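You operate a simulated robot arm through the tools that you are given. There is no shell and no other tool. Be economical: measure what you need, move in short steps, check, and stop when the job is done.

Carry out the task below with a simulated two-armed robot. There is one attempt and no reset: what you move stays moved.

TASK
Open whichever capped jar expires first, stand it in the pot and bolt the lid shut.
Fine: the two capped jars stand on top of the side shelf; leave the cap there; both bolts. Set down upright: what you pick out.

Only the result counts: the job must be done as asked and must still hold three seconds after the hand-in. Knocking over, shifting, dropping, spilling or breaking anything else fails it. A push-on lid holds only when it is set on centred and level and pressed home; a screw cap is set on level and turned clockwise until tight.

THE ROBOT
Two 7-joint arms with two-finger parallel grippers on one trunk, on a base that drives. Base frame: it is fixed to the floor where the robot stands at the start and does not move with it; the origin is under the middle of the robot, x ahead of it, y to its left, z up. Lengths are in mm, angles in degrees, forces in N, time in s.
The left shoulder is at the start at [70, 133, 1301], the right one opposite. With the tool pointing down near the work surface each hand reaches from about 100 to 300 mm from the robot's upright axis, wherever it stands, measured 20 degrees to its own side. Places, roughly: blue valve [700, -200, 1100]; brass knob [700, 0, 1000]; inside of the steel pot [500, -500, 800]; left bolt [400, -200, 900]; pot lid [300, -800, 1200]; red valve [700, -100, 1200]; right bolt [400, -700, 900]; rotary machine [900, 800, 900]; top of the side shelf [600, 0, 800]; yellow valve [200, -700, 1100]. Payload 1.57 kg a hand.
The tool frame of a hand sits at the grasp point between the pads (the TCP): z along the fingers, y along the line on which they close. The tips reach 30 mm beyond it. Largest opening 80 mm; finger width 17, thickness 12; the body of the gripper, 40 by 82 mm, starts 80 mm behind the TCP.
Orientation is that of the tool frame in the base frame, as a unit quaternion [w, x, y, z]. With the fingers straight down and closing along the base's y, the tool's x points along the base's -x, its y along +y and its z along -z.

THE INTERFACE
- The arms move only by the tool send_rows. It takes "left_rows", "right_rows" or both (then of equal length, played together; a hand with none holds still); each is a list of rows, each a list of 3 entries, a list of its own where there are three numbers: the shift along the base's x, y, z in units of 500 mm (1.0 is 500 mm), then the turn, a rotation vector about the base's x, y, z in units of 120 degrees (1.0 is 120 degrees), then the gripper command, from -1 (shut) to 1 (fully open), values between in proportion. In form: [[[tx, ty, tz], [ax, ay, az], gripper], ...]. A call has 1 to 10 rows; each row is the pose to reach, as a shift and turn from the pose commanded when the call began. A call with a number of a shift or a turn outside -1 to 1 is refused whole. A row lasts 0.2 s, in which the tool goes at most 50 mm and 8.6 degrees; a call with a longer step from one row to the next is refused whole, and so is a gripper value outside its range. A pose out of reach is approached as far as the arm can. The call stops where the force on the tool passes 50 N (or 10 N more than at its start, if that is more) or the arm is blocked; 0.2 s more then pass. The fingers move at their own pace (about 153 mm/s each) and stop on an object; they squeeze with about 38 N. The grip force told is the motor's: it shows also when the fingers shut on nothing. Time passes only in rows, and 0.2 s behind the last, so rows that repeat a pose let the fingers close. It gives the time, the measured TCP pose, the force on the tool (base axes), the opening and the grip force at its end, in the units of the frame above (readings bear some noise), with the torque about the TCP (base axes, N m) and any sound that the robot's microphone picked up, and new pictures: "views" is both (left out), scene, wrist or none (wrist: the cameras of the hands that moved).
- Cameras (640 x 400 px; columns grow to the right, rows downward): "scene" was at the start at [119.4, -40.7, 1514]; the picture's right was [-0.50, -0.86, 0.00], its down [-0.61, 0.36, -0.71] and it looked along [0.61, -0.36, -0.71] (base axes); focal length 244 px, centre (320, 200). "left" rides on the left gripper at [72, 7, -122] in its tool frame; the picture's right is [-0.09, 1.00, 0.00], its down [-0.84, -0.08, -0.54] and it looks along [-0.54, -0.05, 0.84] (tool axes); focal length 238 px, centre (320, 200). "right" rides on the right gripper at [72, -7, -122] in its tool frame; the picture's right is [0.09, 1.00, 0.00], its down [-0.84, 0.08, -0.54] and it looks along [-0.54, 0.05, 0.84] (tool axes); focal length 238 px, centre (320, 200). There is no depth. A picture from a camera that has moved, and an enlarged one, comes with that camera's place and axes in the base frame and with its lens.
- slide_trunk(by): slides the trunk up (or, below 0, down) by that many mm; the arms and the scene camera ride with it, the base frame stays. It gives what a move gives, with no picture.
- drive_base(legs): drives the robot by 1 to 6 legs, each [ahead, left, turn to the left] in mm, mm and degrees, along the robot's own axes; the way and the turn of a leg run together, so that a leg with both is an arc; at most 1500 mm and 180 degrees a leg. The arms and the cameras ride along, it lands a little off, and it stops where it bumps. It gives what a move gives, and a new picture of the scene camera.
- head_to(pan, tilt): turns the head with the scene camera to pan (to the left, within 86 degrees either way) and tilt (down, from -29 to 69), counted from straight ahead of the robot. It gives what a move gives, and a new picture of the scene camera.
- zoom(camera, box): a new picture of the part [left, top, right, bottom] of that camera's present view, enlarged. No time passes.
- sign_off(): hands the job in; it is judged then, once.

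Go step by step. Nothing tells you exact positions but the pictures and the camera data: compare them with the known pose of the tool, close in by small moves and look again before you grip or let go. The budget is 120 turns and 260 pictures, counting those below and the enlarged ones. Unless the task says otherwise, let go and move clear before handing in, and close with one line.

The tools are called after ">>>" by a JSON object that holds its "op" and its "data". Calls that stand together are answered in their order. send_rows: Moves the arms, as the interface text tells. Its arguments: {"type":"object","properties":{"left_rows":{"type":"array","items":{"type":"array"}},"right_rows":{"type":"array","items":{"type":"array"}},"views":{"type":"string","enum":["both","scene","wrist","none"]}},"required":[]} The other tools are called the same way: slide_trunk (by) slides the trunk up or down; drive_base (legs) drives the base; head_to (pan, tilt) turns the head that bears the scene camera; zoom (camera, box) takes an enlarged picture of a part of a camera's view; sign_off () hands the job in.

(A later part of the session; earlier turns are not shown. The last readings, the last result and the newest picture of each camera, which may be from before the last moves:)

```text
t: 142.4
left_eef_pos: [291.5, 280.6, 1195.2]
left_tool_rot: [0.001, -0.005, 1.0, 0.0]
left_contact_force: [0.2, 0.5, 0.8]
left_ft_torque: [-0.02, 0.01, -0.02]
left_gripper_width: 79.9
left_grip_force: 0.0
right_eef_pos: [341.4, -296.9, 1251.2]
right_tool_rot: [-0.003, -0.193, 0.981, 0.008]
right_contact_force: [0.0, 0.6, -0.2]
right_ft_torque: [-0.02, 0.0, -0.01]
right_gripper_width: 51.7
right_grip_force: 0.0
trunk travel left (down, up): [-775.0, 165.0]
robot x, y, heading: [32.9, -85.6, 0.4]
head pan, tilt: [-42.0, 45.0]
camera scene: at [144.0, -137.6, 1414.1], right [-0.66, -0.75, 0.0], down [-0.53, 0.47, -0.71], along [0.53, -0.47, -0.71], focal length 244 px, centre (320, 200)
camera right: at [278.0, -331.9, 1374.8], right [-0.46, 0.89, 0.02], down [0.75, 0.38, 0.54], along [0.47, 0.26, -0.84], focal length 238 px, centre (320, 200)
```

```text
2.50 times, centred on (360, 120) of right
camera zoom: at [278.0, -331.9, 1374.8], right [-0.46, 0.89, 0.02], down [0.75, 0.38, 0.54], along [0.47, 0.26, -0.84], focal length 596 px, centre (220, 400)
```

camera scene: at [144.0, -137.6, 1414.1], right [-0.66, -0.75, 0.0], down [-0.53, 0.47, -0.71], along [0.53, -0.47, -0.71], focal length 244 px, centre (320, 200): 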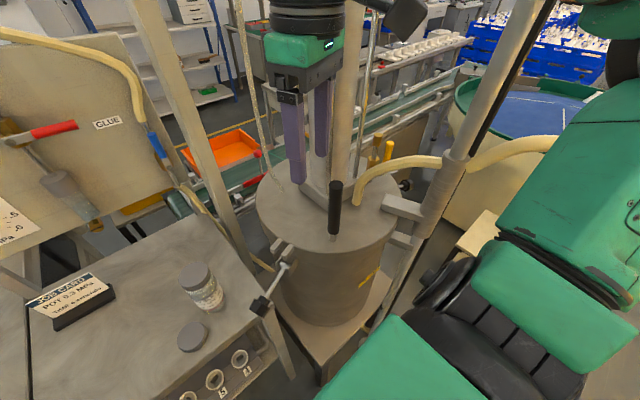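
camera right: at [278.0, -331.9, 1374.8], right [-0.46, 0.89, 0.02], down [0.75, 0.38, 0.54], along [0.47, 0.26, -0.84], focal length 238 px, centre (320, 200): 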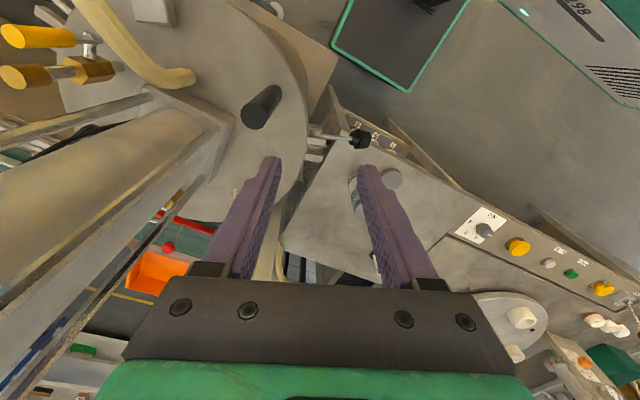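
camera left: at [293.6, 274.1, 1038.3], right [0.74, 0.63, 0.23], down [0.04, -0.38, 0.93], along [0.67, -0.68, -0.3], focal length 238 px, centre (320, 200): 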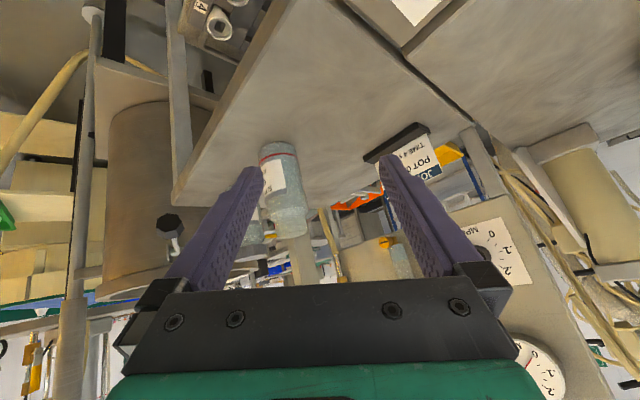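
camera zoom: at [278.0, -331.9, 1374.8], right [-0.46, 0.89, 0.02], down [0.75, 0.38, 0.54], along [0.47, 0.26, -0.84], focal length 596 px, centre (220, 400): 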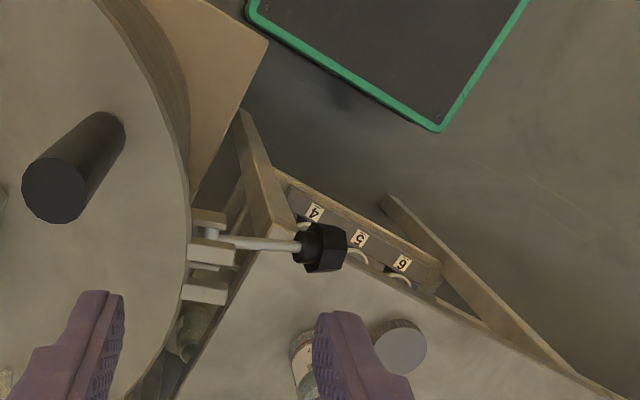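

The bolt is clear now: pivot about [411, −269, 918], knob about [375, −179, 901]. I'll turn the hand to −68° yaw so the fingers close across the rod's swing plane, above the knob.

>>> {"op": "send_rows", "data": {"right_rows": [[[0.007, 0.024, 0], [0, 0, -0.07], 0.5], [[0.014, 0.048, 0], [0, 0, -0.14], 0.5], [[0.021, 0.072, 0], [0, 0, -0.21], 0.5], [[0.028, 0.096, 0], [0, 0, -0.28], 0.5], [[0.035, 0.12, 0], [0, 0, -0.35], 0.5], [[0.042, 0.144, 0], [0, 0, -0.42], 0.5], [[0.049, 0.168, -0.04], [0, 0, -0.49], 0.5], [[0.056, 0.192, -0.1], [0, 0, -0.56], 0.5], [[0.063, 0.216, -0.18], [0, 0, -0.63], 0.5], [[0.068, 0.236, -0.26], [0, 0, -0.7], 0.5]], "views": "none"}}

>>> {"op": "send_rows", "data": {"right_rows": [[[0, 0, -0.06], [0, 0, -0.057], 0.5], [[0, 0, -0.12], [0, 0, -0.057], 0.5]], "views": "both"}}

```text
t: 144.6
left_eef_pos: [290.8, 278.9, 1195.4]
left_tool_rot: [0.0, -0.005, 1.0, 0.0]
left_contact_force: [-1.2, -0.1, 0.5]
left_ft_torque: [0.01, -0.01, 0.02]
left_gripper_width: 79.8
left_grip_force: 0.1
right_eef_pos: [378.9, -181.8, 1119.4]
right_tool_rot: [0.003, 0.514, 0.858, 0.009]
right_contact_force: [-0.5, 0.2, -1.5]
right_ft_torque: [0.04, 0.05, -0.03]
right_gripper_width: 59.7
right_grip_force: 0.0
trunk travel left (down, up): [-775.0, 165.0]
robot x, y, heading: [36.5, -92.7, 0.4]
head pan, tilt: [-42.0, 45.0]
```

```text
t: 145.2
left_eef_pos: [291.3, 278.7, 1194.6]
left_tool_rot: [0.0, -0.005, 1.0, 0.0]
left_contact_force: [1.2, 0.0, 0.4]
left_ft_torque: [0.01, 0.02, -0.01]
left_gripper_width: 80.1
left_grip_force: 0.1
right_eef_pos: [377.4, -183.5, 1059.4]
right_tool_rot: [0.003, 0.563, 0.826, 0.006]
right_contact_force: [0.9, 0.6, -0.4]
right_ft_torque: [0.03, 0.02, 0.02]
right_gripper_width: 60.1
right_grip_force: 0.1
trunk travel left (down, up): [-775.0, 165.0]
robot x, y, heading: [35.2, -87.0, 0.4]
head pan, tilt: [-42.0, 45.0]
camera scene: at [146.1, -140.1, 1413.8], right [-0.66, -0.75, 0.0], down [-0.53, 0.47, -0.71], along [0.53, -0.47, -0.71], focal length 244 px, centre (320, 200)
camera right: at [343.0, -118.9, 1181.9], right [0.89, 0.45, 0.02], down [0.37, -0.76, 0.54], along [0.26, -0.48, -0.84], focal length 238 px, centre (320, 200)
```

scene: 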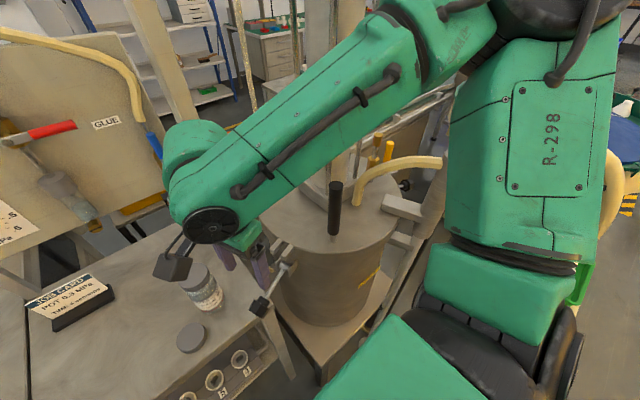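
right: 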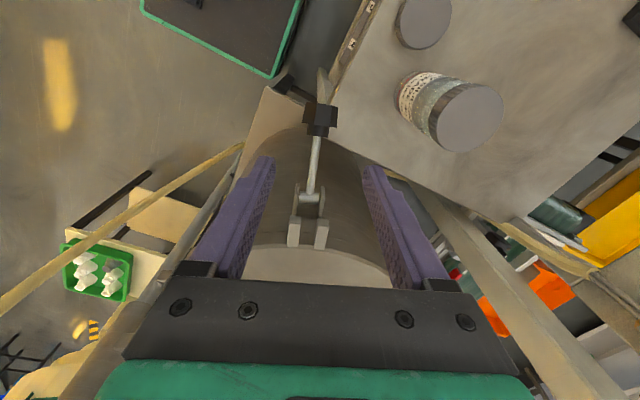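

The knob is right below, 6 mm off in y. Correcting, descending to z≈912 and closing on it.

>>> {"op": "send_rows", "data": {"right_rows": [[[0.002, 0.006, -0.08], [0, 0, 0], 0.5], [[0.003, 0.012, -0.16], [0, 0, 0], 0.5], [[0.003, 0.012, -0.24], [0, 0, 0], 0.5], [[0.003, 0.012, -0.29], [0, 0, 0], 0.5], [[0.003, 0.012, -0.29], [0, 0, 0], 0.5]], "views": "both"}}

```text
t: 146.4
left_eef_pos: [289.6, 278.8, 1196.0]
left_tool_rot: [0.0, -0.004, 1.0, 0.0]
left_contact_force: [-0.4, -0.5, 0.2]
left_ft_torque: [-0.02, 0.0, 0.0]
left_gripper_width: 79.8
left_grip_force: 0.0
right_eef_pos: [378.2, -178.3, 914.0]
right_tool_rot: [0.004, 0.563, 0.826, 0.007]
right_contact_force: [0.0, 0.8, -0.4]
right_ft_torque: [-0.02, -0.02, 0.01]
right_gripper_width: 59.9
right_grip_force: 0.1
trunk travel left (down, up): [-775.0, 165.0]
robot x, y, heading: [33.8, -84.9, 0.5]
head pan, tilt: [-42.0, 45.0]
camera scene: at [144.4, -139.7, 1414.0], right [-0.66, -0.75, 0.0], down [-0.53, 0.47, -0.71], along [0.53, -0.47, -0.71], focal length 244 px, centre (320, 200)
camera right: at [343.3, -112.8, 1037.3], right [0.89, 0.45, 0.02], down [0.37, -0.75, 0.54], along [0.26, -0.48, -0.84], focal length 238 px, centre (320, 200)
```

scene: 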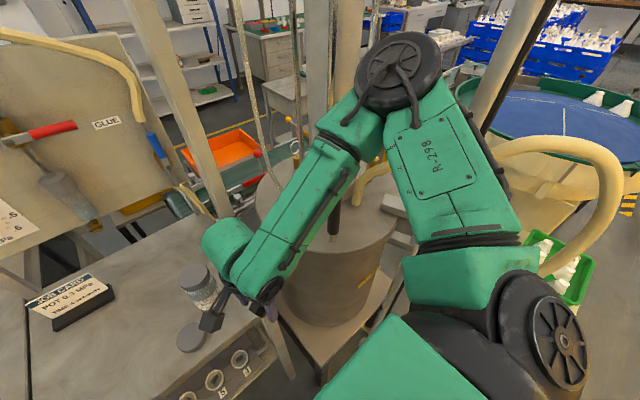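
right: 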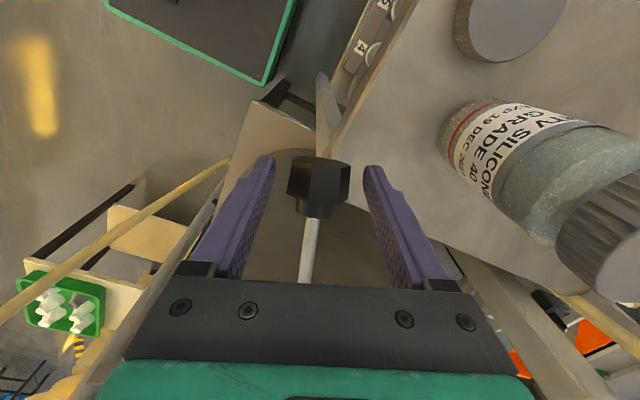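

Fingers straddle the knob. Closing on it.

>>> {"op": "send_rows", "data": {"right_rows": [[[0, 0, 0], [0, 0, 0], -1], [[0, 0, 0], [0, 0, 0], -1], [[0, 0, 0], [0, 0, 0], -1]], "views": "wrist"}}

```text
t: 147.2
left_eef_pos: [289.6, 278.6, 1195.9]
left_tool_rot: [0.001, -0.005, 1.0, 0.0]
left_contact_force: [0.2, -0.3, -0.8]
left_ft_torque: [0.02, 0.01, 0.03]
left_gripper_width: 79.9
left_grip_force: 0.1
right_eef_pos: [376.8, -177.0, 914.8]
right_tool_rot: [0.003, 0.563, 0.826, 0.007]
right_contact_force: [-3.3, 0.9, -4.5]
right_ft_torque: [0.3, -0.13, -0.85]
right_gripper_width: 42.2
right_grip_force: 44.9
trunk travel left (down, up): [-775.0, 165.0]
robot x, y, heading: [34.4, -86.0, 0.2]
head pan, tilt: [-42.0, 45.0]
camera right: at [342.8, -112.9, 1037.5], right [0.89, 0.45, 0.02], down [0.37, -0.76, 0.54], along [0.26, -0.48, -0.84], focal length 238 px, centre (320, 200)
```

right: 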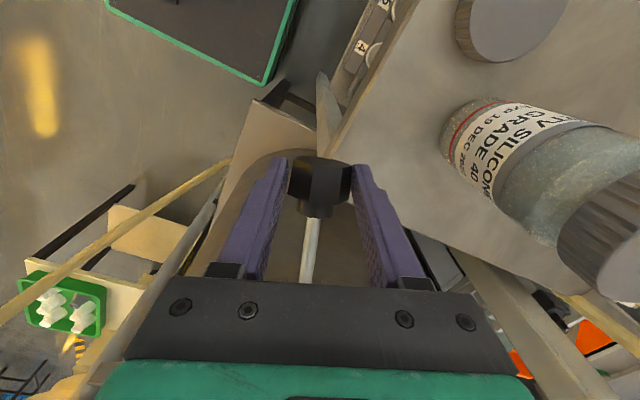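

The knob is held (42 mm). Swinging the bolt upward along its arc about the pivot, first to 55°.

>>> {"op": "send_rows", "data": {"right_rows": [[[0, 0, 0.032], [0, 0, 0], -1], [[0, 0, 0.064], [0, 0, 0], -1], [[0.0056, -0.015, 0.113], [0, 0, 0], -1], [[0.0152, -0.0407, 0.156], [0, 0, 0], -1], [[0.0284, -0.076, 0.1906], [0, 0, 0], -1]], "views": "wrist"}}

```text
t: 148.4
left_eef_pos: [286.1, 282.1, 1195.8]
left_tool_rot: [0.002, -0.005, 1.0, -0.002]
left_contact_force: [0.2, -0.6, -0.6]
left_ft_torque: [0.02, 0.0, 0.01]
left_gripper_width: 80.0
left_grip_force: 0.1
right_eef_pos: [388.0, -212.2, 1013.4]
right_tool_rot: [0.006, 0.562, 0.827, 0.009]
right_contact_force: [-15.9, 17.9, 2.4]
right_ft_torque: [1.48, 0.74, -0.09]
right_gripper_width: 41.6
right_grip_force: 45.0
trunk travel left (down, up): [-775.0, 165.0]
robot x, y, heading: [34.9, -81.0, 0.5]
head pan, tilt: [-42.0, 45.0]
camera right: at [353.1, -146.7, 1135.7], right [0.89, 0.45, 0.02], down [0.37, -0.75, 0.54], along [0.26, -0.48, -0.84], focal length 238 px, centre (320, 200)
```

right: 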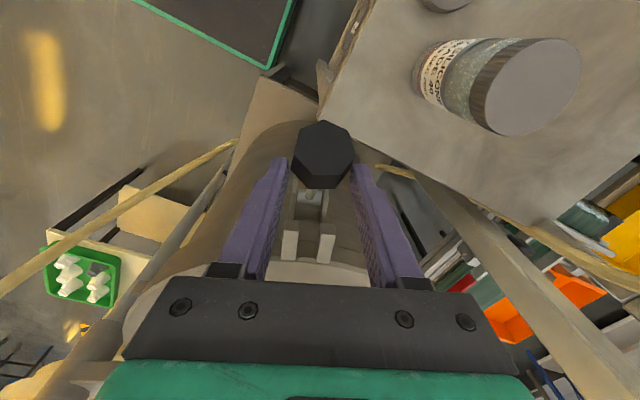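

It is rising well. Continuing to vertical.

>>> {"op": "send_rows", "data": {"right_rows": [[[0.008, -0.021, 0.014], [0, 0, 0], -1], [[0.0159, -0.0426, 0.0234], [0, 0, 0], -1], [[0.0275, -0.0735, 0.0324], [0, 0, 0], -1], [[0.0394, -0.1054, 0.0354], [0, 0, 0], -1], [[0.0394, -0.1054, 0.0354], [0, 0, 0], -1]], "views": "both"}}

>>> {"op": "zoom", "data": {"camera": "scene", "box": [230, 180, 350, 300]}}

```text
t: 149.6
left_eef_pos: [289.1, 280.0, 1194.3]
left_tool_rot: [0.001, -0.005, 1.0, -0.001]
left_contact_force: [-0.1, -0.8, 0.4]
left_ft_torque: [0.0, -0.02, -0.01]
left_gripper_width: 80.1
left_grip_force: 0.1
right_eef_pos: [411.8, -266.9, 1029.3]
right_tool_rot: [0.006, 0.563, 0.826, 0.007]
right_contact_force: [1.3, -0.2, -0.8]
right_ft_torque: [-0.04, 0.01, -0.03]
right_gripper_width: 0.0
right_grip_force: 21.3
trunk travel left (down, up): [-775.0, 165.0]
robot x, y, heading: [35.4, -86.6, 0.3]
head pan, tilt: [-42.0, 45.0]
camera scene: at [143.2, -138.5, 1414.1], right [-0.66, -0.75, 0.0], down [-0.53, 0.47, -0.71], along [0.53, -0.47, -0.71], focal length 244 px, centre (320, 200)
camera right: at [376.3, -202.4, 1151.9], right [0.89, 0.45, 0.02], down [0.37, -0.75, 0.54], along [0.26, -0.48, -0.84], focal length 238 px, centre (320, 200)
```

scene: 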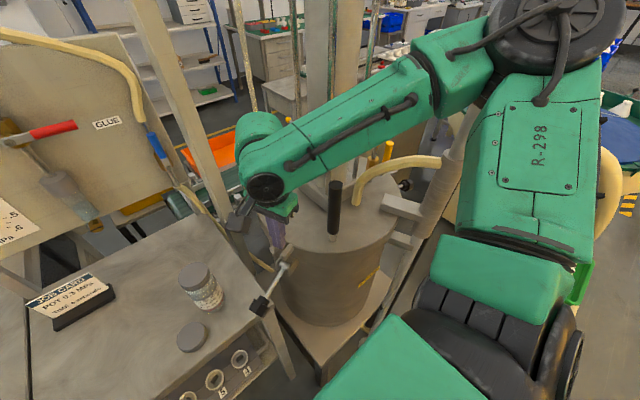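
right: 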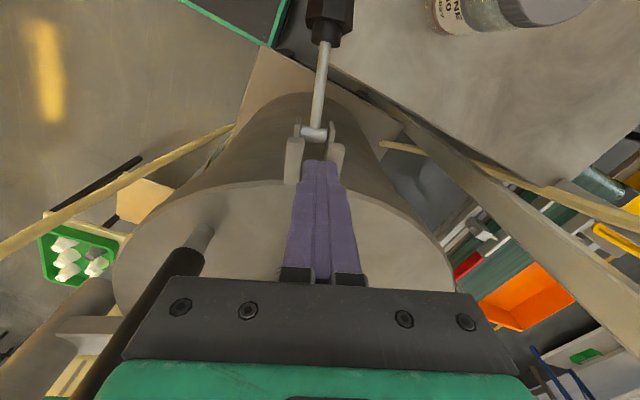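

```text
3.33 times, centred on (290, 240) of scene
camera zoom: at [143.2, -138.5, 1414.1], right [-0.66, -0.75, 0.0], down [-0.53, 0.47, -0.71], along [0.53, -0.47, -0.71], focal length 813 px, centre (420, 67)
```

zoom: 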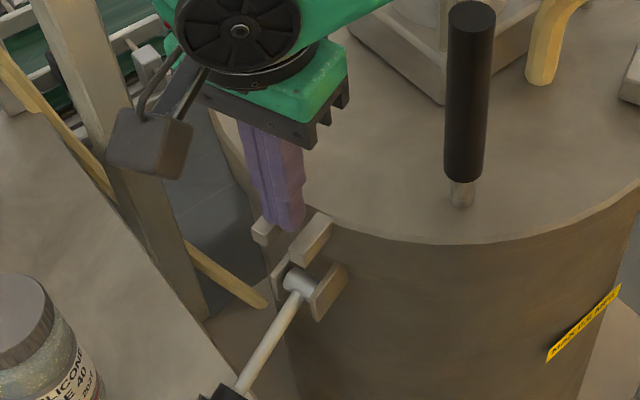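

The knob slipped out and the bolt dropped back: my pivot estimate was off. Refined from the new views: pivot [404, −262, 935], arm 95 mm. I'll return over the knob, open, and go down again.

>>> {"op": "send_rows", "data": {"right_rows": [[[0, 0, 0.06], [0, 0, 0], -1], [[-0.025, 0.06, 0.07], [0, 0, 0], 0], [[-0.05, 0.12, 0.07], [0, 0, 0], 0.5], [[-0.073, 0.177, 0.05], [0, 0, 0], 0.6], [[-0.073, 0.177, -0.04], [0, 0, 0], 0.6], [[-0.073, 0.177, -0.13], [0, 0, 0], 0.6], [[-0.073, 0.177, -0.2], [0, 0, 0], 0.6], [[-0.073, 0.177, -0.236], [0, 0, 0], 0.6], [[-0.073, 0.177, -0.236], [0, 0, 0], 0.6]], "views": "wrist"}}

```text
t: 151.6
left_eef_pos: [291.2, 277.8, 1194.7]
left_tool_rot: [0.0, -0.005, 1.0, 0.0]
left_contact_force: [0.6, 1.1, -0.1]
left_ft_torque: [0.02, 0.03, 0.0]
left_gripper_width: 80.1
left_grip_force: 0.0
right_eef_pos: [377.2, -179.5, 909.9]
right_tool_rot: [0.003, 0.563, 0.827, 0.008]
right_contact_force: [0.8, 0.6, 0.0]
right_ft_torque: [-0.02, 0.03, -0.01]
right_gripper_width: 64.0
right_grip_force: 0.0
trunk travel left (down, up): [-775.0, 165.0]
robot x, y, heading: [36.6, -88.1, 0.4]
head pan, tilt: [-42.0, 45.0]
camera right: at [341.1, -115.4, 1033.2], right [0.89, 0.45, 0.02], down [0.37, -0.75, 0.54], along [0.26, -0.48, -0.84], focal length 238 px, centre (320, 200)
```

right: 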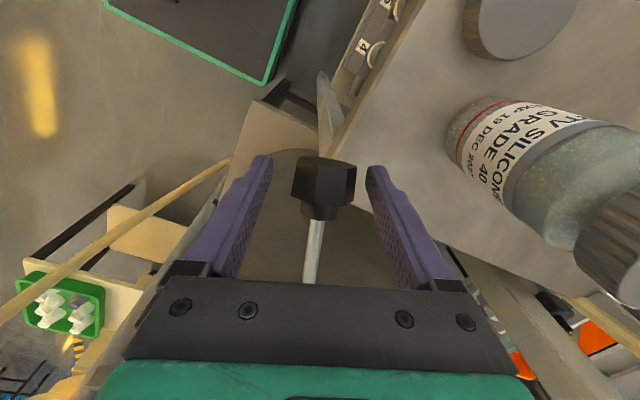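

Well placed. Closing and swinging along the corrected arc, stopping at 50° to check.

>>> {"op": "send_rows", "data": {"right_rows": [[[0, 0, 0], [0, 0, 0], -1], [[0, 0, 0], [0, 0, 0], -1], [[-0.002, 0.006, 0.034], [0, 0, 0], -1], [[-0.004, 0.012, 0.068], [0, 0, 0], -1], [[-0.002, 0.008, 0.1], [0, 0, 0], -1], [[0, 0.002, 0.133], [0, 0, 0], -1], [[0.007, -0.019, 0.177], [0, 0, 0], -1], [[0.018, -0.051, 0.214], [0, 0, 0], -1]], "views": "wrist"}}

```text
t: 153.4
left_eef_pos: [291.3, 281.0, 1195.6]
left_tool_rot: [-0.001, -0.005, 1.0, -0.001]
left_contact_force: [-0.2, -0.3, -0.1]
left_ft_torque: [0.0, 0.0, -0.01]
left_gripper_width: 79.9
left_grip_force: 0.0
right_eef_pos: [385.4, -203.5, 1018.5]
right_tool_rot: [0.004, 0.563, 0.826, 0.008]
right_contact_force: [1.6, 11.9, -8.0]
right_ft_torque: [1.28, 0.54, -0.69]
right_gripper_width: 42.4
right_grip_force: 45.1
trunk travel left (down, up): [-775.0, 165.0]
robot x, y, heading: [31.1, -85.1, 0.5]
head pan, tilt: [-42.0, 45.0]
camera right: at [351.0, -139.0, 1141.5], right [0.89, 0.45, 0.02], down [0.37, -0.76, 0.54], along [0.26, -0.48, -0.84], focal length 238 px, centre (320, 200)
```

right: 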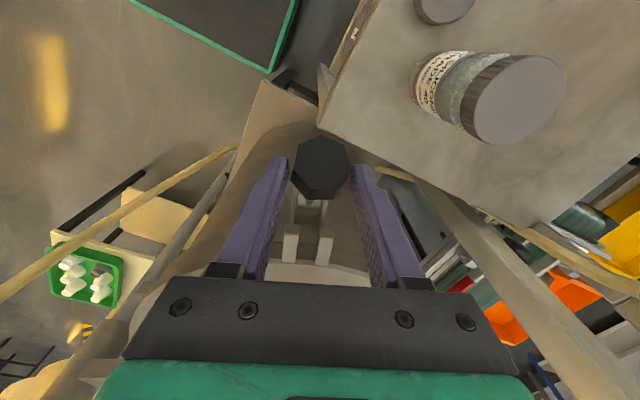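

Held well this time. Completing the swing to vertical, a touch lower.

>>> {"op": "send_rows", "data": {"right_rows": [[[0.007, -0.018, 0.01], [0, 0, 0], -1], [[0.014, -0.037, 0.018], [0, 0, 0], -1], [[0.022, -0.06, 0.024], [0, 0, 0], -1], [[0.029, -0.082, 0.028], [0, 0, 0], -1], [[0.036, -0.1, 0.03], [0, 0, 0], -1], [[0.041, -0.117, 0.03], [0, 0, 0], -1]], "views": "both"}}

>>> {"op": "zoom", "data": {"camera": "scene", "box": [230, 180, 350, 300]}}

```text
t: 154.8
left_eef_pos: [287.7, 283.6, 1193.1]
left_tool_rot: [0.001, -0.005, 1.0, -0.002]
left_contact_force: [0.0, 0.8, -0.2]
left_ft_torque: [-0.02, 0.02, 0.02]
left_gripper_width: 79.9
left_grip_force: 0.1
right_eef_pos: [404.7, -258.8, 1034.8]
right_tool_rot: [0.007, 0.562, 0.827, 0.009]
right_contact_force: [1.8, 16.2, 22.0]
right_ft_torque: [1.42, 0.26, -0.04]
right_gripper_width: 39.9
right_grip_force: 45.2
trunk travel left (down, up): [-775.0, 165.0]
robot x, y, heading: [34.9, -85.7, 0.3]
head pan, tilt: [-42.0, 45.0]
camera scene: at [142.1, -133.6, 1414.6], right [-0.66, -0.75, 0.0], down [-0.53, 0.47, -0.71], along [0.53, -0.47, -0.7], focal length 244 px, centre (320, 200)
camera right: at [368.6, -194.2, 1157.8], right [0.89, 0.45, 0.02], down [0.37, -0.75, 0.55], along [0.26, -0.48, -0.84], focal length 238 px, centre (320, 200)
```

scene: 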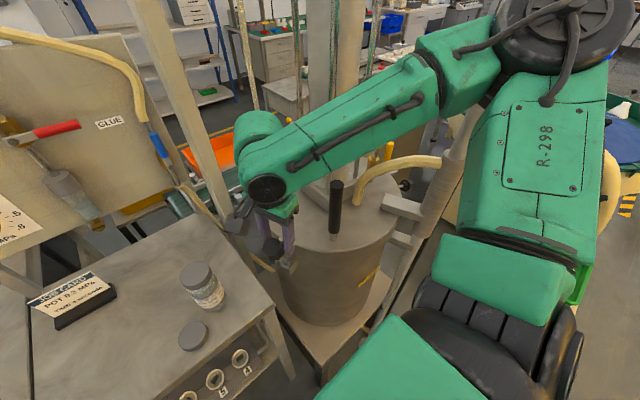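
right: 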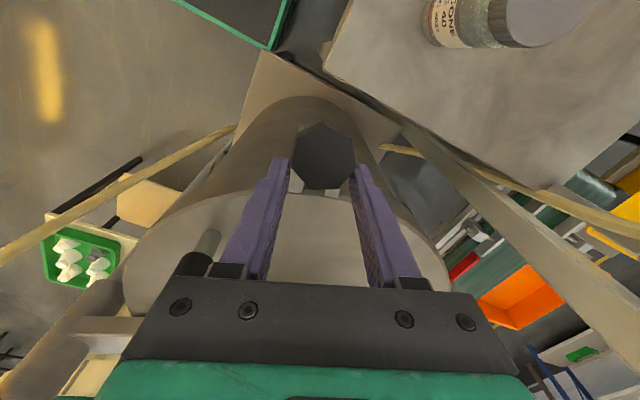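

```text
3.33 times, centred on (290, 240) of scene
camera zoom: at [142.1, -133.6, 1414.6], right [-0.66, -0.75, 0.0], down [-0.53, 0.47, -0.71], along [0.53, -0.47, -0.7], focal length 813 px, centre (420, 67)
```

zoom: 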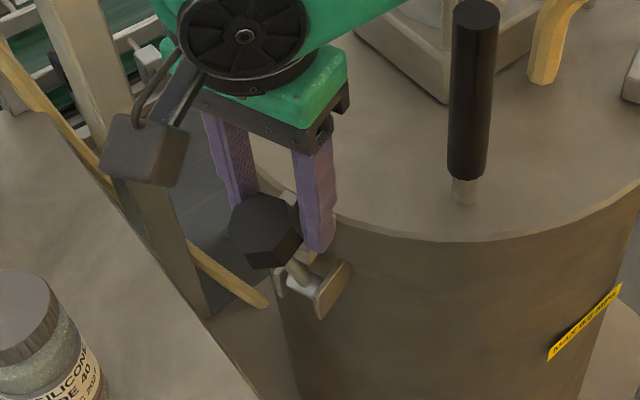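

The bolt is at about 76°, and my fingertips are resting on the fork prongs. I'll raise 5 mm and draw inward a bit more.

>>> {"op": "send_rows", "data": {"right_rows": [[[0, 0, 0.01], [0, 0, 0], -1], [[0.006, -0.018, 0.012], [0, 0, 0], -1], [[0.012, -0.034, 0.012], [0, 0, 0], -1], [[0.016, -0.046, 0.012], [0, 0, 0], -1]], "views": "wrist"}}

>>> {"op": "zoom", "data": {"camera": "scene", "box": [230, 180, 350, 300]}}

```text
t: 155.8
left_eef_pos: [291.9, 280.5, 1194.7]
left_tool_rot: [-0.001, -0.005, 1.0, -0.001]
left_contact_force: [0.0, -0.1, -0.3]
left_ft_torque: [0.0, 0.0, -0.01]
left_gripper_width: 80.2
left_grip_force: 0.2
right_eef_pos: [414.8, -284.9, 1038.3]
right_tool_rot: [0.004, 0.563, 0.827, 0.007]
right_contact_force: [3.5, 7.0, -3.2]
right_ft_torque: [0.59, 0.83, -0.13]
right_gripper_width: 13.1
right_grip_force: 30.2
trunk travel left (down, up): [-775.0, 165.0]
robot x, y, heading: [34.2, -91.3, 0.4]
head pan, tilt: [-42.0, 45.0]
camera right: at [379.8, -221.0, 1161.0], right [0.89, 0.45, 0.01], down [0.37, -0.75, 0.54], along [0.26, -0.48, -0.84], focal length 238 px, centre (320, 200)
```

right: 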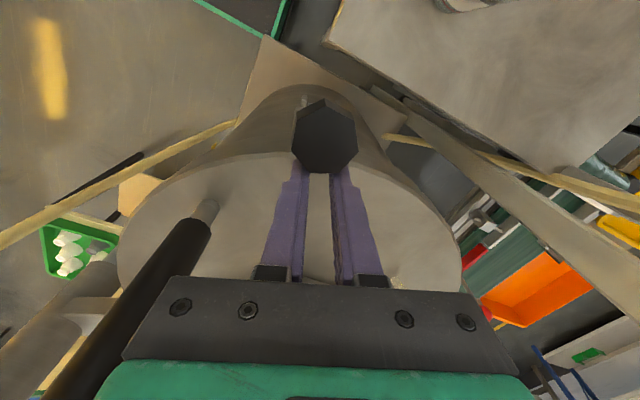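

```text
3.33 times, centred on (290, 240) of scene
camera zoom: at [146.9, -138.2, 1413.8], right [-0.66, -0.75, 0.0], down [-0.53, 0.47, -0.71], along [0.53, -0.47, -0.71], focal length 813 px, centre (420, 67)
```

zoom: 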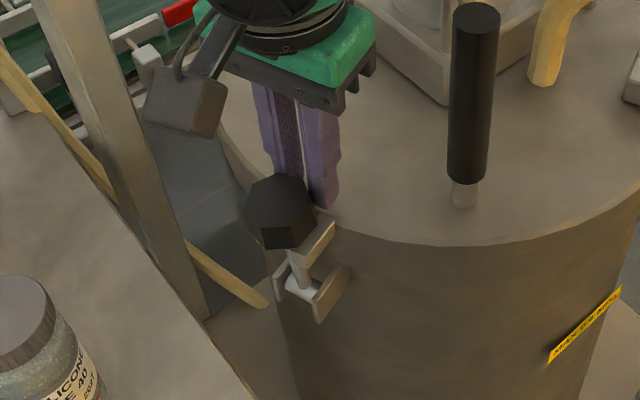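

The bolt now stands nearly upright against the fork, with my fingers on the inner side. I'll lift straight up and see whether it stays.

>>> {"op": "send_rows", "data": {"right_rows": [[[0.004, -0.01, 0.01], [0, 0, 0], -0.6], [[0.006, -0.016, 0.06], [0, 0, 0], -0.6], [[0.006, -0.016, 0.14], [0, 0, 0], -0.6], [[0, 0, 0.2], [0, 0, 0], -0.6]], "views": "wrist"}}

>>> {"op": "zoom", "data": {"camera": "scene", "box": [230, 180, 350, 300]}}

```text
t: 156.8
left_eef_pos: [288.9, 280.1, 1194.5]
left_tool_rot: [0.0, -0.006, 1.0, 0.0]
left_contact_force: [-0.1, 0.4, -0.5]
left_ft_torque: [0.01, -0.02, 0.01]
left_gripper_width: 80.0
left_grip_force: 0.0
right_eef_pos: [412.0, -285.5, 1138.4]
right_tool_rot: [0.004, 0.563, 0.826, 0.007]
right_contact_force: [-0.4, -0.4, -0.2]
right_ft_torque: [-0.01, 0.0, 0.02]
right_gripper_width: 15.9
right_grip_force: 0.0
trunk travel left (down, up): [-775.0, 165.0]
robot x, y, heading: [31.7, -86.5, 0.3]
head pan, tilt: [-42.0, 45.0]
camera right: at [377.5, -221.3, 1262.0], right [0.89, 0.45, 0.02], down [0.37, -0.75, 0.54], along [0.26, -0.48, -0.84], focal length 238 px, centre (320, 200)
```

right: 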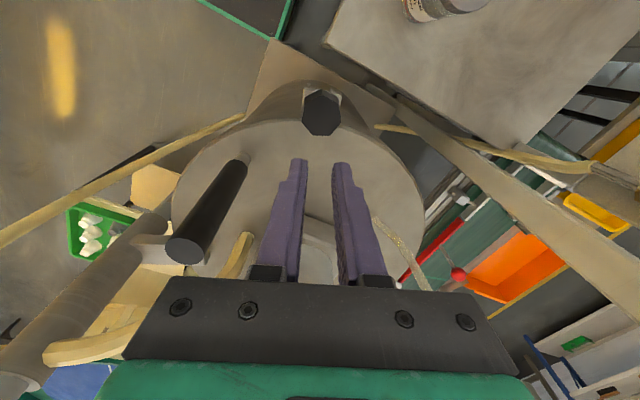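

```text
3.33 times, centred on (290, 240) of scene
camera zoom: at [144.0, -139.2, 1414.0], right [-0.66, -0.75, 0.0], down [-0.53, 0.47, -0.71], along [0.53, -0.47, -0.71], focal length 813 px, centre (420, 67)
```

zoom: 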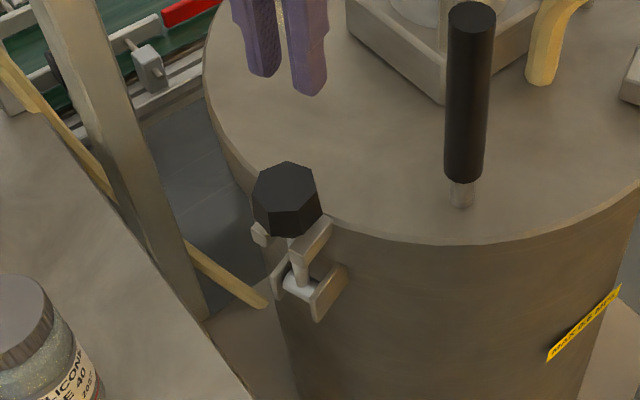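

The bolt stands upright in the fork by itself. Now to tighten its knob clockwise: I'll turn the hand back to about +18° yaw above the knob ([405.5, −265.5], top z≈1033).

>>> {"op": "send_rows", "data": {"right_rows": [[[-0.002, 0.006, 0], [0, 0, 0.071], 0], [[-0.005, 0.012, 0], [0, 0, 0.142], 0.3], [[-0.008, 0.02, 0], [0, 0, 0.213], 0.6], [[-0.01, 0.03, 0], [0, 0, 0.284], 0.6], [[-0.012, 0.04, 0], [0, 0, 0.355], 0.6], [[-0.013, 0.04, 0], [0, 0, 0.426], 0.6], [[-0.013, 0.04, 0], [0, 0, 0.497], 0.6], [[-0.013, 0.04, 0], [0, 0, 0.568], 0.6], [[-0.013, 0.04, 0], [0, 0, 0.639], 0.6], [[-0.013, 0.04, -0.03], [0, 0, 0.71], 0.6]], "views": "wrist"}}

```text
t: 159.0
left_eef_pos: [290.1, 279.0, 1195.8]
left_tool_rot: [0.0, -0.005, 1.0, -0.001]
left_contact_force: [-0.1, 0.1, 1.3]
left_ft_torque: [-0.02, -0.01, 0.0]
left_gripper_width: 80.0
left_grip_force: 0.1
right_eef_pos: [408.2, -267.2, 1122.7]
right_tool_rot: [-0.002, -0.146, 0.989, 0.008]
right_contact_force: [-0.7, 0.5, 0.3]
right_ft_torque: [-0.01, 0.0, -0.03]
right_gripper_width: 63.7
right_grip_force: 0.2
trunk travel left (down, up): [-775.0, 165.0]
robot x, y, heading: [34.3, -85.4, 0.2]
head pan, tilt: [-42.0, 45.0]
camera right: at [340.5, -294.5, 1246.0], right [-0.38, 0.93, 0.02], down [0.78, 0.31, 0.54], along [0.5, 0.22, -0.84], focal length 238 px, centre (320, 200)
```

right: 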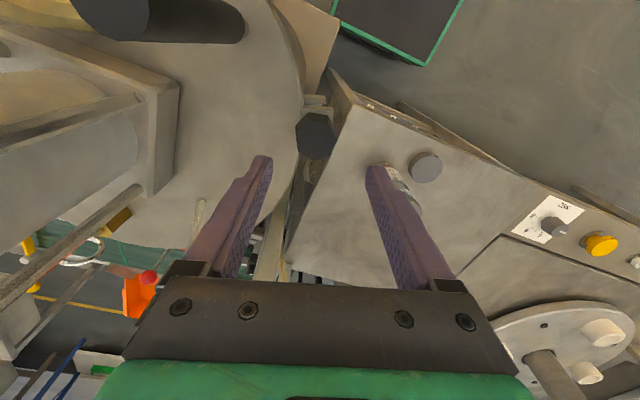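

Knob at [405, −268]. Correcting 3 mm, descending and gripping, then turning clockwise.

>>> {"op": "send_rows", "data": {"right_rows": [[[-0.003, -0.001, -0.07], [0, 0, 0], 0.6], [[-0.006, -0.002, -0.14], [0, 0, 0], 0.6], [[-0.006, -0.002, -0.166], [0, 0, 0], 0.6], [[-0.006, -0.002, -0.166], [0, 0, 0], -1], [[-0.006, -0.002, -0.166], [0, 0, 0], -1], [[-0.006, -0.002, -0.166], [0, 0, 0], -1]], "views": "wrist"}}

>>> {"op": "send_rows", "data": {"right_rows": [[[0, 0, 0], [0, 0, -0.069], -1], [[0, 0, 0], [0, 0, -0.138], -1], [[0, 0, 0], [0, 0, -0.207], -1], [[0, 0, 0], [0, 0, -0.276], -1], [[0, 0, 0], [0, 0, -0.345], -1], [[0, 0, 0], [0, 0, -0.414], -1], [[0, 0, 0], [0, 0, -0.483], -1], [[0, 0, 0], [0, 0, -0.552], -1], [[0, 0, 0], [0, 0, -0.62], -1], [[0, 0, 0], [0, 0, -0.69], -1]], "views": "wrist"}}

```text
t: 160.4
left_eef_pos: [290.1, 278.4, 1195.2]
left_tool_rot: [0.0, -0.006, 1.0, 0.0]
left_contact_force: [-0.3, -0.6, 0.4]
left_ft_torque: [0.01, -0.03, 0.0]
left_gripper_width: 80.2
left_grip_force: 0.0
right_eef_pos: [403.0, -268.3, 1040.2]
right_tool_rot: [-0.001, -0.146, 0.989, 0.008]
right_contact_force: [2.0, -3.5, 3.0]
right_ft_torque: [-0.42, -0.27, -0.06]
right_gripper_width: 41.5
right_grip_force: 44.8
trunk travel left (down, up): [-775.0, 165.0]
robot x, y, heading: [32.1, -81.7, 0.5]
head pan, tilt: [-42.0, 45.0]
camera right: at [337.1, -296.8, 1163.5], right [-0.37, 0.93, 0.02], down [0.78, 0.31, 0.54], along [0.5, 0.22, -0.84], focal length 238 px, centre (320, 200)
```

right: 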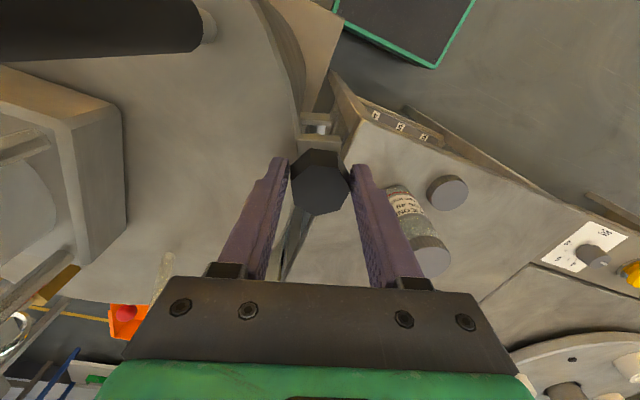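

```text
t: 162.6
left_eef_pos: [293.8, 280.0, 1194.7]
left_tool_rot: [-0.001, -0.005, 1.0, -0.001]
left_contact_force: [-0.6, 0.2, 0.5]
left_ft_torque: [0.03, 0.0, -0.01]
left_gripper_width: 79.9
left_grip_force: 0.1
right_eef_pos: [405.7, -265.2, 1040.5]
right_tool_rot: [0.004, 0.546, 0.838, 0.008]
right_contact_force: [6.2, 7.3, -0.5]
right_ft_torque: [-0.59, 0.53, 0.78]
right_gripper_width: 41.4
right_grip_force: 44.9
trunk travel left (down, up): [-775.0, 165.0]
robot x, y, heading: [29.6, -85.6, 0.3]
head pan, tilt: [-42.0, 45.0]
camera right: at [368.2, -202.1, 1163.6], right [0.87, 0.49, 0.02], down [0.4, -0.74, 0.54], along [0.28, -0.47, -0.84], focal length 238 px, centre (320, 200)
```

right: 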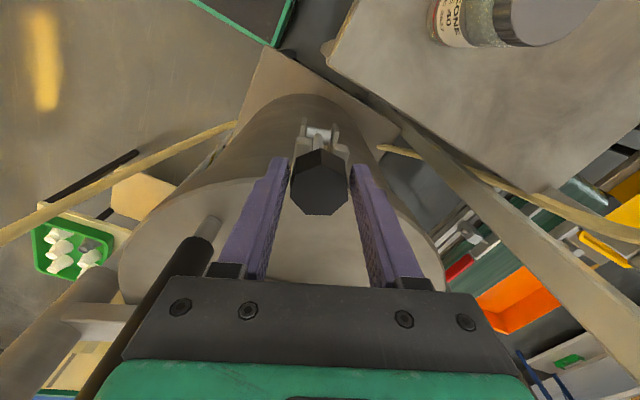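

The knob resists with 0.8 N·m now. One more confirming stroke (release, turn back, grip, turn clockwise), then release and rise.

>>> {"op": "send_rows", "data": {"right_rows": [[[0, 0, 0], [0, 0, 0], 0.5], [[0, 0, 0], [0, 0, 0], 0.6], [[0, 0, 0], [0, 0, 0.069], 0.6], [[0, 0, 0], [0, 0, 0.138], 0.6], [[0, 0, 0], [0, 0, 0.207], 0.6], [[0, 0, 0], [0, 0, 0.276], 0.6], [[0, 0, 0], [0, 0, 0.345], 0.6], [[0, 0, 0], [0, 0, 0.414], 0.6], [[0, 0, 0], [0, 0, 0.483], 0.6], [[0, 0, 0], [0, 0, 0.552], 0.6]], "views": "none"}}

>>> {"op": "send_rows", "data": {"right_rows": [[[0, 0, 0], [0, 0, 0], -1], [[0, 0, 0], [0, 0, 0], -1], [[0, 0, 0], [0, 0, -0.069], -1], [[0, 0, 0], [0, 0, -0.138], -1], [[0, 0, 0], [0, 0, -0.207], -1], [[0, 0, 0], [0, 0, -0.276], -1], [[0, 0, 0], [0, 0, -0.345], -1], [[0, 0, 0], [0, 0, -0.414], -1], [[0, 0, 0], [0, 0, -0.483], -1], [[0, 0, 0], [0, 0, -0.552], -1]], "views": "none"}}

>>> {"op": "send_rows", "data": {"right_rows": [[[0, 0, 0], [0, 0, 0], 0.5], [[0, 0, 0], [0, 0, 0], 0.6], [[0, 0, 0.09], [0, 0, 0], 0.6], [[0, 0, 0.18], [0, 0, 0], 0.6], [[0, 0, 0.27], [0, 0, 0], 0.3], [[-0.05, 0.05, 0.36], [0, 0, 0], 0], [[-0.12, 0.1, 0.45], [0, 0, 0], -0.5], [[-0.19, 0.15, 0.5], [0, 0, 0], -1]], "views": "none"}}

>>> {"op": "zoom", "data": {"camera": "scene", "box": [230, 150, 410, 300]}}

```text
t: 164.8
left_eef_pos: [288.8, 278.3, 1195.1]
left_tool_rot: [0.0, -0.005, 1.0, 0.0]
left_contact_force: [-0.5, -1.3, 0.4]
left_ft_torque: [-0.01, 0.0, 0.0]
left_gripper_width: 80.0
left_grip_force: 0.0
right_eef_pos: [404.1, -267.2, 1039.9]
right_tool_rot: [-0.001, -0.003, 1.0, 0.008]
right_contact_force: [0.8, 0.5, 1.0]
right_ft_torque: [0.01, -0.01, 0.01]
right_gripper_width: 64.0
right_grip_force: 0.0
trunk travel left (down, up): [-775.0, 165.0]
robot x, y, heading: [37.1, -85.4, 0.5]
head pan, tilt: [-42.0, 45.0]
```

```text
t: 167.0
left_eef_pos: [292.8, 279.6, 1193.9]
left_tool_rot: [0.0, -0.005, 1.0, -0.001]
left_contact_force: [0.3, 0.0, 0.7]
left_ft_torque: [-0.01, 0.03, -0.02]
left_gripper_width: 79.7
left_grip_force: 0.1
right_eef_pos: [406.2, -265.9, 1040.1]
right_tool_rot: [0.004, 0.546, 0.838, 0.008]
right_contact_force: [5.8, 6.2, 2.3]
right_ft_torque: [-0.56, 0.39, 0.83]
right_gripper_width: 41.6
right_grip_force: 44.8
trunk travel left (down, up): [-775.0, 165.0]
robot x, y, heading: [35.8, -84.9, 0.1]
head pan, tilt: [-42.0, 45.0]
```

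```text
refused: row 6 steps farther than a row can; nothing moved
```

```text
2.67 times, centred on (320, 225) of scene
camera zoom: at [146.4, -137.1, 1414.0], right [-0.66, -0.75, 0.0], down [-0.53, 0.47, -0.71], along [0.53, -0.47, -0.71], focal length 651 px, centre (320, 133)
```

zoom: 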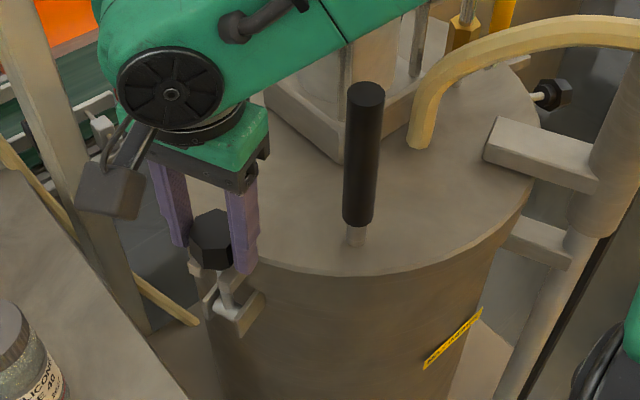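

Torque again 0.83 N·m, so the left bolt is tight. I'll release, lift, and drive round to the right side, staying behind the hose loop, to look at the right bolt.

>>> {"op": "send_rows", "data": {"right_rows": [[[0, 0, 0], [0, 0, 0], 0.5], [[0, 0, 0], [0, 0, 0], 0.6], [[0, 0, 0.09], [0, 0, 0], 0.6], [[0, 0, 0.18], [0, 0, 0], 0.6], [[0, 0, 0.27], [0, 0, 0], 0.3], [[-0.04, 0.04, 0.33], [0, 0, 0.06], 0], [[-0.1, 0.08, 0.35], [0, 0, 0.12], -0.5], [[-0.16, 0.12, 0.35], [0, 0, 0.18], -1], [[-0.2, 0.15, 0.35], [0, 0, 0.24], -1], [[-0.2, 0.15, 0.35], [0, 0, 0.3], -1]], "views": "none"}}

>>> {"op": "drive_base", "data": {"legs": [[-400, 0, 0], [0, -690, 0]]}}

>>> {"op": "head_to", "data": {"pan": 8, "tilt": 32}}

>>> {"op": "zoom", "data": {"camera": "scene", "box": [230, 120, 390, 240]}}

```text
t: 169.2
left_eef_pos: [290.0, 279.0, 1196.0]
left_tool_rot: [0.0, -0.005, 1.0, 0.0]
left_contact_force: [-0.1, 0.3, -0.4]
left_ft_torque: [0.02, -0.02, 0.04]
left_gripper_width: 80.4
left_grip_force: 0.0
right_eef_pos: [303.2, -192.3, 1214.9]
right_tool_rot: [0.001, 0.258, 0.966, 0.009]
right_contact_force: [0.5, -0.8, -0.2]
right_ft_torque: [-0.01, 0.02, -0.02]
right_gripper_width: 0.0
right_grip_force: 21.7
trunk travel left (down, up): [-775.0, 165.0]
robot x, y, heading: [37.4, -86.2, 0.8]
head pan, tilt: [-42.0, 45.0]
```

```text
t: 175.1
left_eef_pos: [-106.1, -416.8, 1193.2]
left_tool_rot: [0.0, -0.004, 1.0, 0.0]
left_contact_force: [-0.4, 0.8, -0.1]
left_ft_torque: [-0.04, -0.04, -0.01]
left_gripper_width: 80.1
left_grip_force: 0.1
right_eef_pos: [-93.7, -887.8, 1214.8]
right_tool_rot: [0.001, 0.261, 0.965, 0.008]
right_contact_force: [-0.3, 0.6, 0.0]
right_ft_torque: [-0.02, -0.01, 0.0]
right_gripper_width: 0.2
right_grip_force: 21.5
trunk travel left (down, up): [-775.0, 165.0]
robot x, y, heading: [-366.3, -786.4, 0.4]
head pan, tilt: [-42.0, 45.0]
camera scene: at [-252.3, -834.8, 1414.0], right [-0.67, -0.75, 0.0], down [-0.53, 0.47, -0.71], along [0.53, -0.47, -0.71], focal length 244 px, centre (320, 200)
```

scene: 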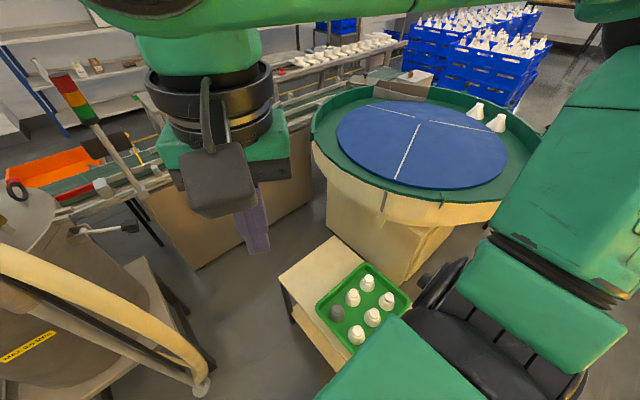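

```text
t: 176.3
left_eef_pos: [-105.5, -417.3, 1195.1]
left_tool_rot: [0.001, -0.003, 1.0, 0.0]
left_contact_force: [0.8, -0.6, -0.9]
left_ft_torque: [-0.04, -0.01, 0.03]
left_gripper_width: 79.9
left_grip_force: 0.0
right_eef_pos: [-93.6, -888.9, 1216.2]
right_tool_rot: [0.001, 0.261, 0.965, 0.009]
right_contact_force: [0.6, 0.0, 0.1]
right_ft_torque: [0.01, 0.01, 0.01]
right_gripper_width: 0.0
right_grip_force: 20.7
trunk travel left (down, up): [-775.0, 165.0]
robot x, y, heading: [-361.4, -780.0, -0.0]
head pan, tilt: [8.0, 32.0]
camera scene: at [-224.4, -768.8, 1433.4], right [0.14, -0.99, 0.0], down [-0.52, -0.08, -0.85], along [0.84, 0.12, -0.53], focal length 244 px, centre (320, 200)
```

scene: 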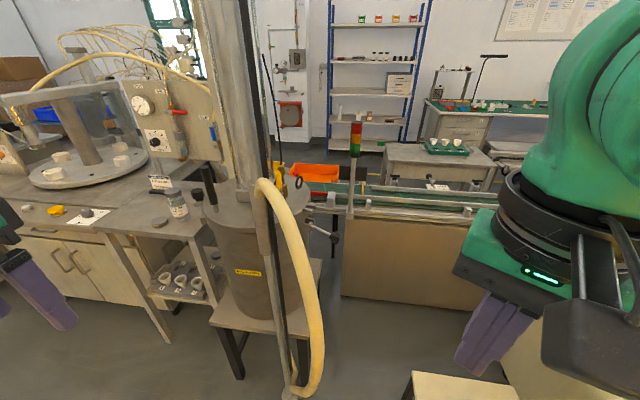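

```text
3.33 times, centred on (310, 180) of scene
camera zoom: at [-224.4, -768.8, 1433.4], right [0.14, -0.99, 0.0], down [-0.52, -0.08, -0.85], along [0.84, 0.12, -0.53], focal length 813 px, centre (353, 267)
```

zoom: 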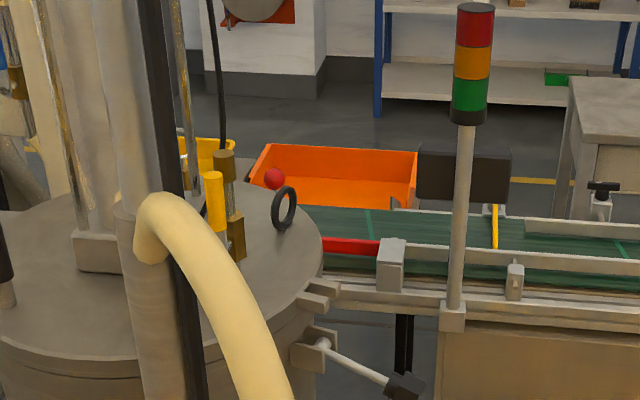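

The right bolt is clearly visible from here: pivot about [407, −642, 935], knob about [390, −730, 903], with the hose to the left. I'll drive forward 190 mm and tilt the right hand to point forward, to use the closed fingers as a peg under the knob.

>>> {"op": "drive_base", "data": {"legs": [[190, 0, 0]]}}

>>> {"op": "send_rows", "data": {"right_rows": [[[0.026, 0.012, -0.03], [-0.0163, -0.061, 0.0213], -1], [[0.053, 0.024, -0.08], [-0.0327, -0.122, 0.0426], -1], [[0.08, 0.036, -0.13], [-0.049, -0.183, 0.0639], -1], [[0.106, 0.047, -0.18], [-0.0654, -0.244, 0.0852], -1], [[0.133, 0.059, -0.23], [-0.0817, -0.305, 0.1064], -1], [[0.16, 0.071, -0.29], [-0.0981, -0.366, 0.1277], -1], [[0.186, 0.083, -0.35], [-0.1144, -0.427, 0.149], -1], [[0.213, 0.094, -0.41], [-0.1308, -0.488, 0.1703], -1], [[0.24, 0.106, -0.46], [-0.1471, -0.549, 0.1916], -1], [[0.266, 0.118, -0.5], [-0.1635, -0.61, 0.2129], -1]], "views": "both"}}

```text
t: 177.9
left_eef_pos: [80.4, -415.4, 1195.7]
left_tool_rot: [0.002, -0.004, 1.0, 0.0]
left_contact_force: [-0.8, 0.4, 0.1]
left_ft_torque: [0.02, -0.02, 0.01]
left_gripper_width: 80.2
left_grip_force: 0.1
right_eef_pos: [93.5, -888.0, 1216.0]
right_tool_rot: [0.003, 0.26, 0.965, 0.009]
right_contact_force: [0.1, 0.0, 0.2]
right_ft_torque: [-0.02, -0.02, 0.02]
right_gripper_width: 0.1
right_grip_force: 21.1
trunk travel left (down, up): [-775.0, 165.0]
robot x, y, heading: [-168.7, -775.7, 0.5]
head pan, tilt: [8.0, 32.0]
camera scene: at [-38.3, -767.9, 1433.8], right [0.15, -0.99, 0.0], down [-0.52, -0.08, -0.85], along [0.84, 0.12, -0.53], focal length 244 px, centre (320, 200)
```

scene: 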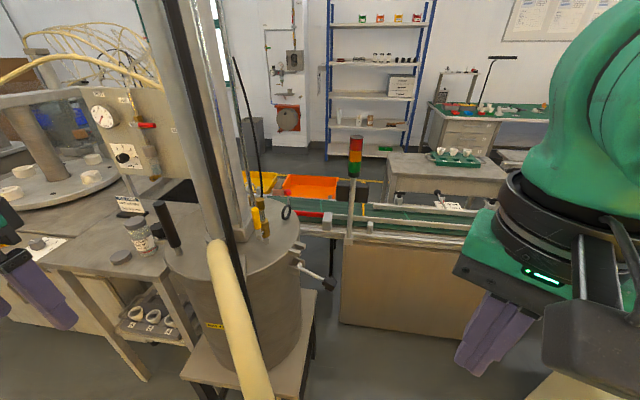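

```text
t: 180.1
left_eef_pos: [83.7, -416.6, 1195.9]
left_tool_rot: [0.0, -0.005, 1.0, -0.001]
left_contact_force: [0.3, 0.6, 0.3]
left_ft_torque: [-0.01, 0.0, 0.0]
left_gripper_width: 79.9
left_grip_force: 0.1
right_eef_pos: [256.2, -889.4, 1018.1]
right_tool_rot: [0.609, -0.005, 0.793, 0.009]
right_contact_force: [-0.5, 0.8, -0.5]
right_ft_torque: [-0.05, 0.03, 0.0]
right_gripper_width: 0.3
right_grip_force: 21.0
right hand out of reach, approached as far as the arm can: row 3, 4, 5, 6, 7, 8, 9, 10
trunk travel left (down, up): [-775.0, 165.0]
robot x, y, heading: [-172.7, -780.5, 0.5]
head pan, tilt: [8.0, 32.0]
camera scene: at [-34.4, -768.5, 1433.4], right [0.15, -0.99, 0.0], down [-0.52, -0.08, -0.85], along [0.84, 0.12, -0.53], focal length 244 px, centre (320, 200)
camera right: at [118.3, -898.0, 981.7], right [-0.04, 1.0, -0.08], down [-0.31, 0.06, 0.95], along [0.95, 0.07, 0.3], focal length 238 px, centre (320, 200)
```

scene: 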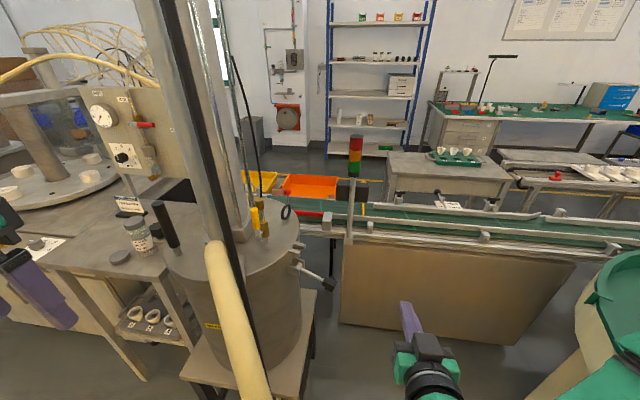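
right: 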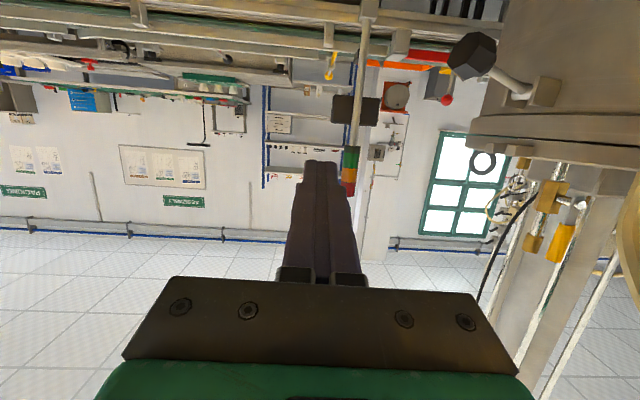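

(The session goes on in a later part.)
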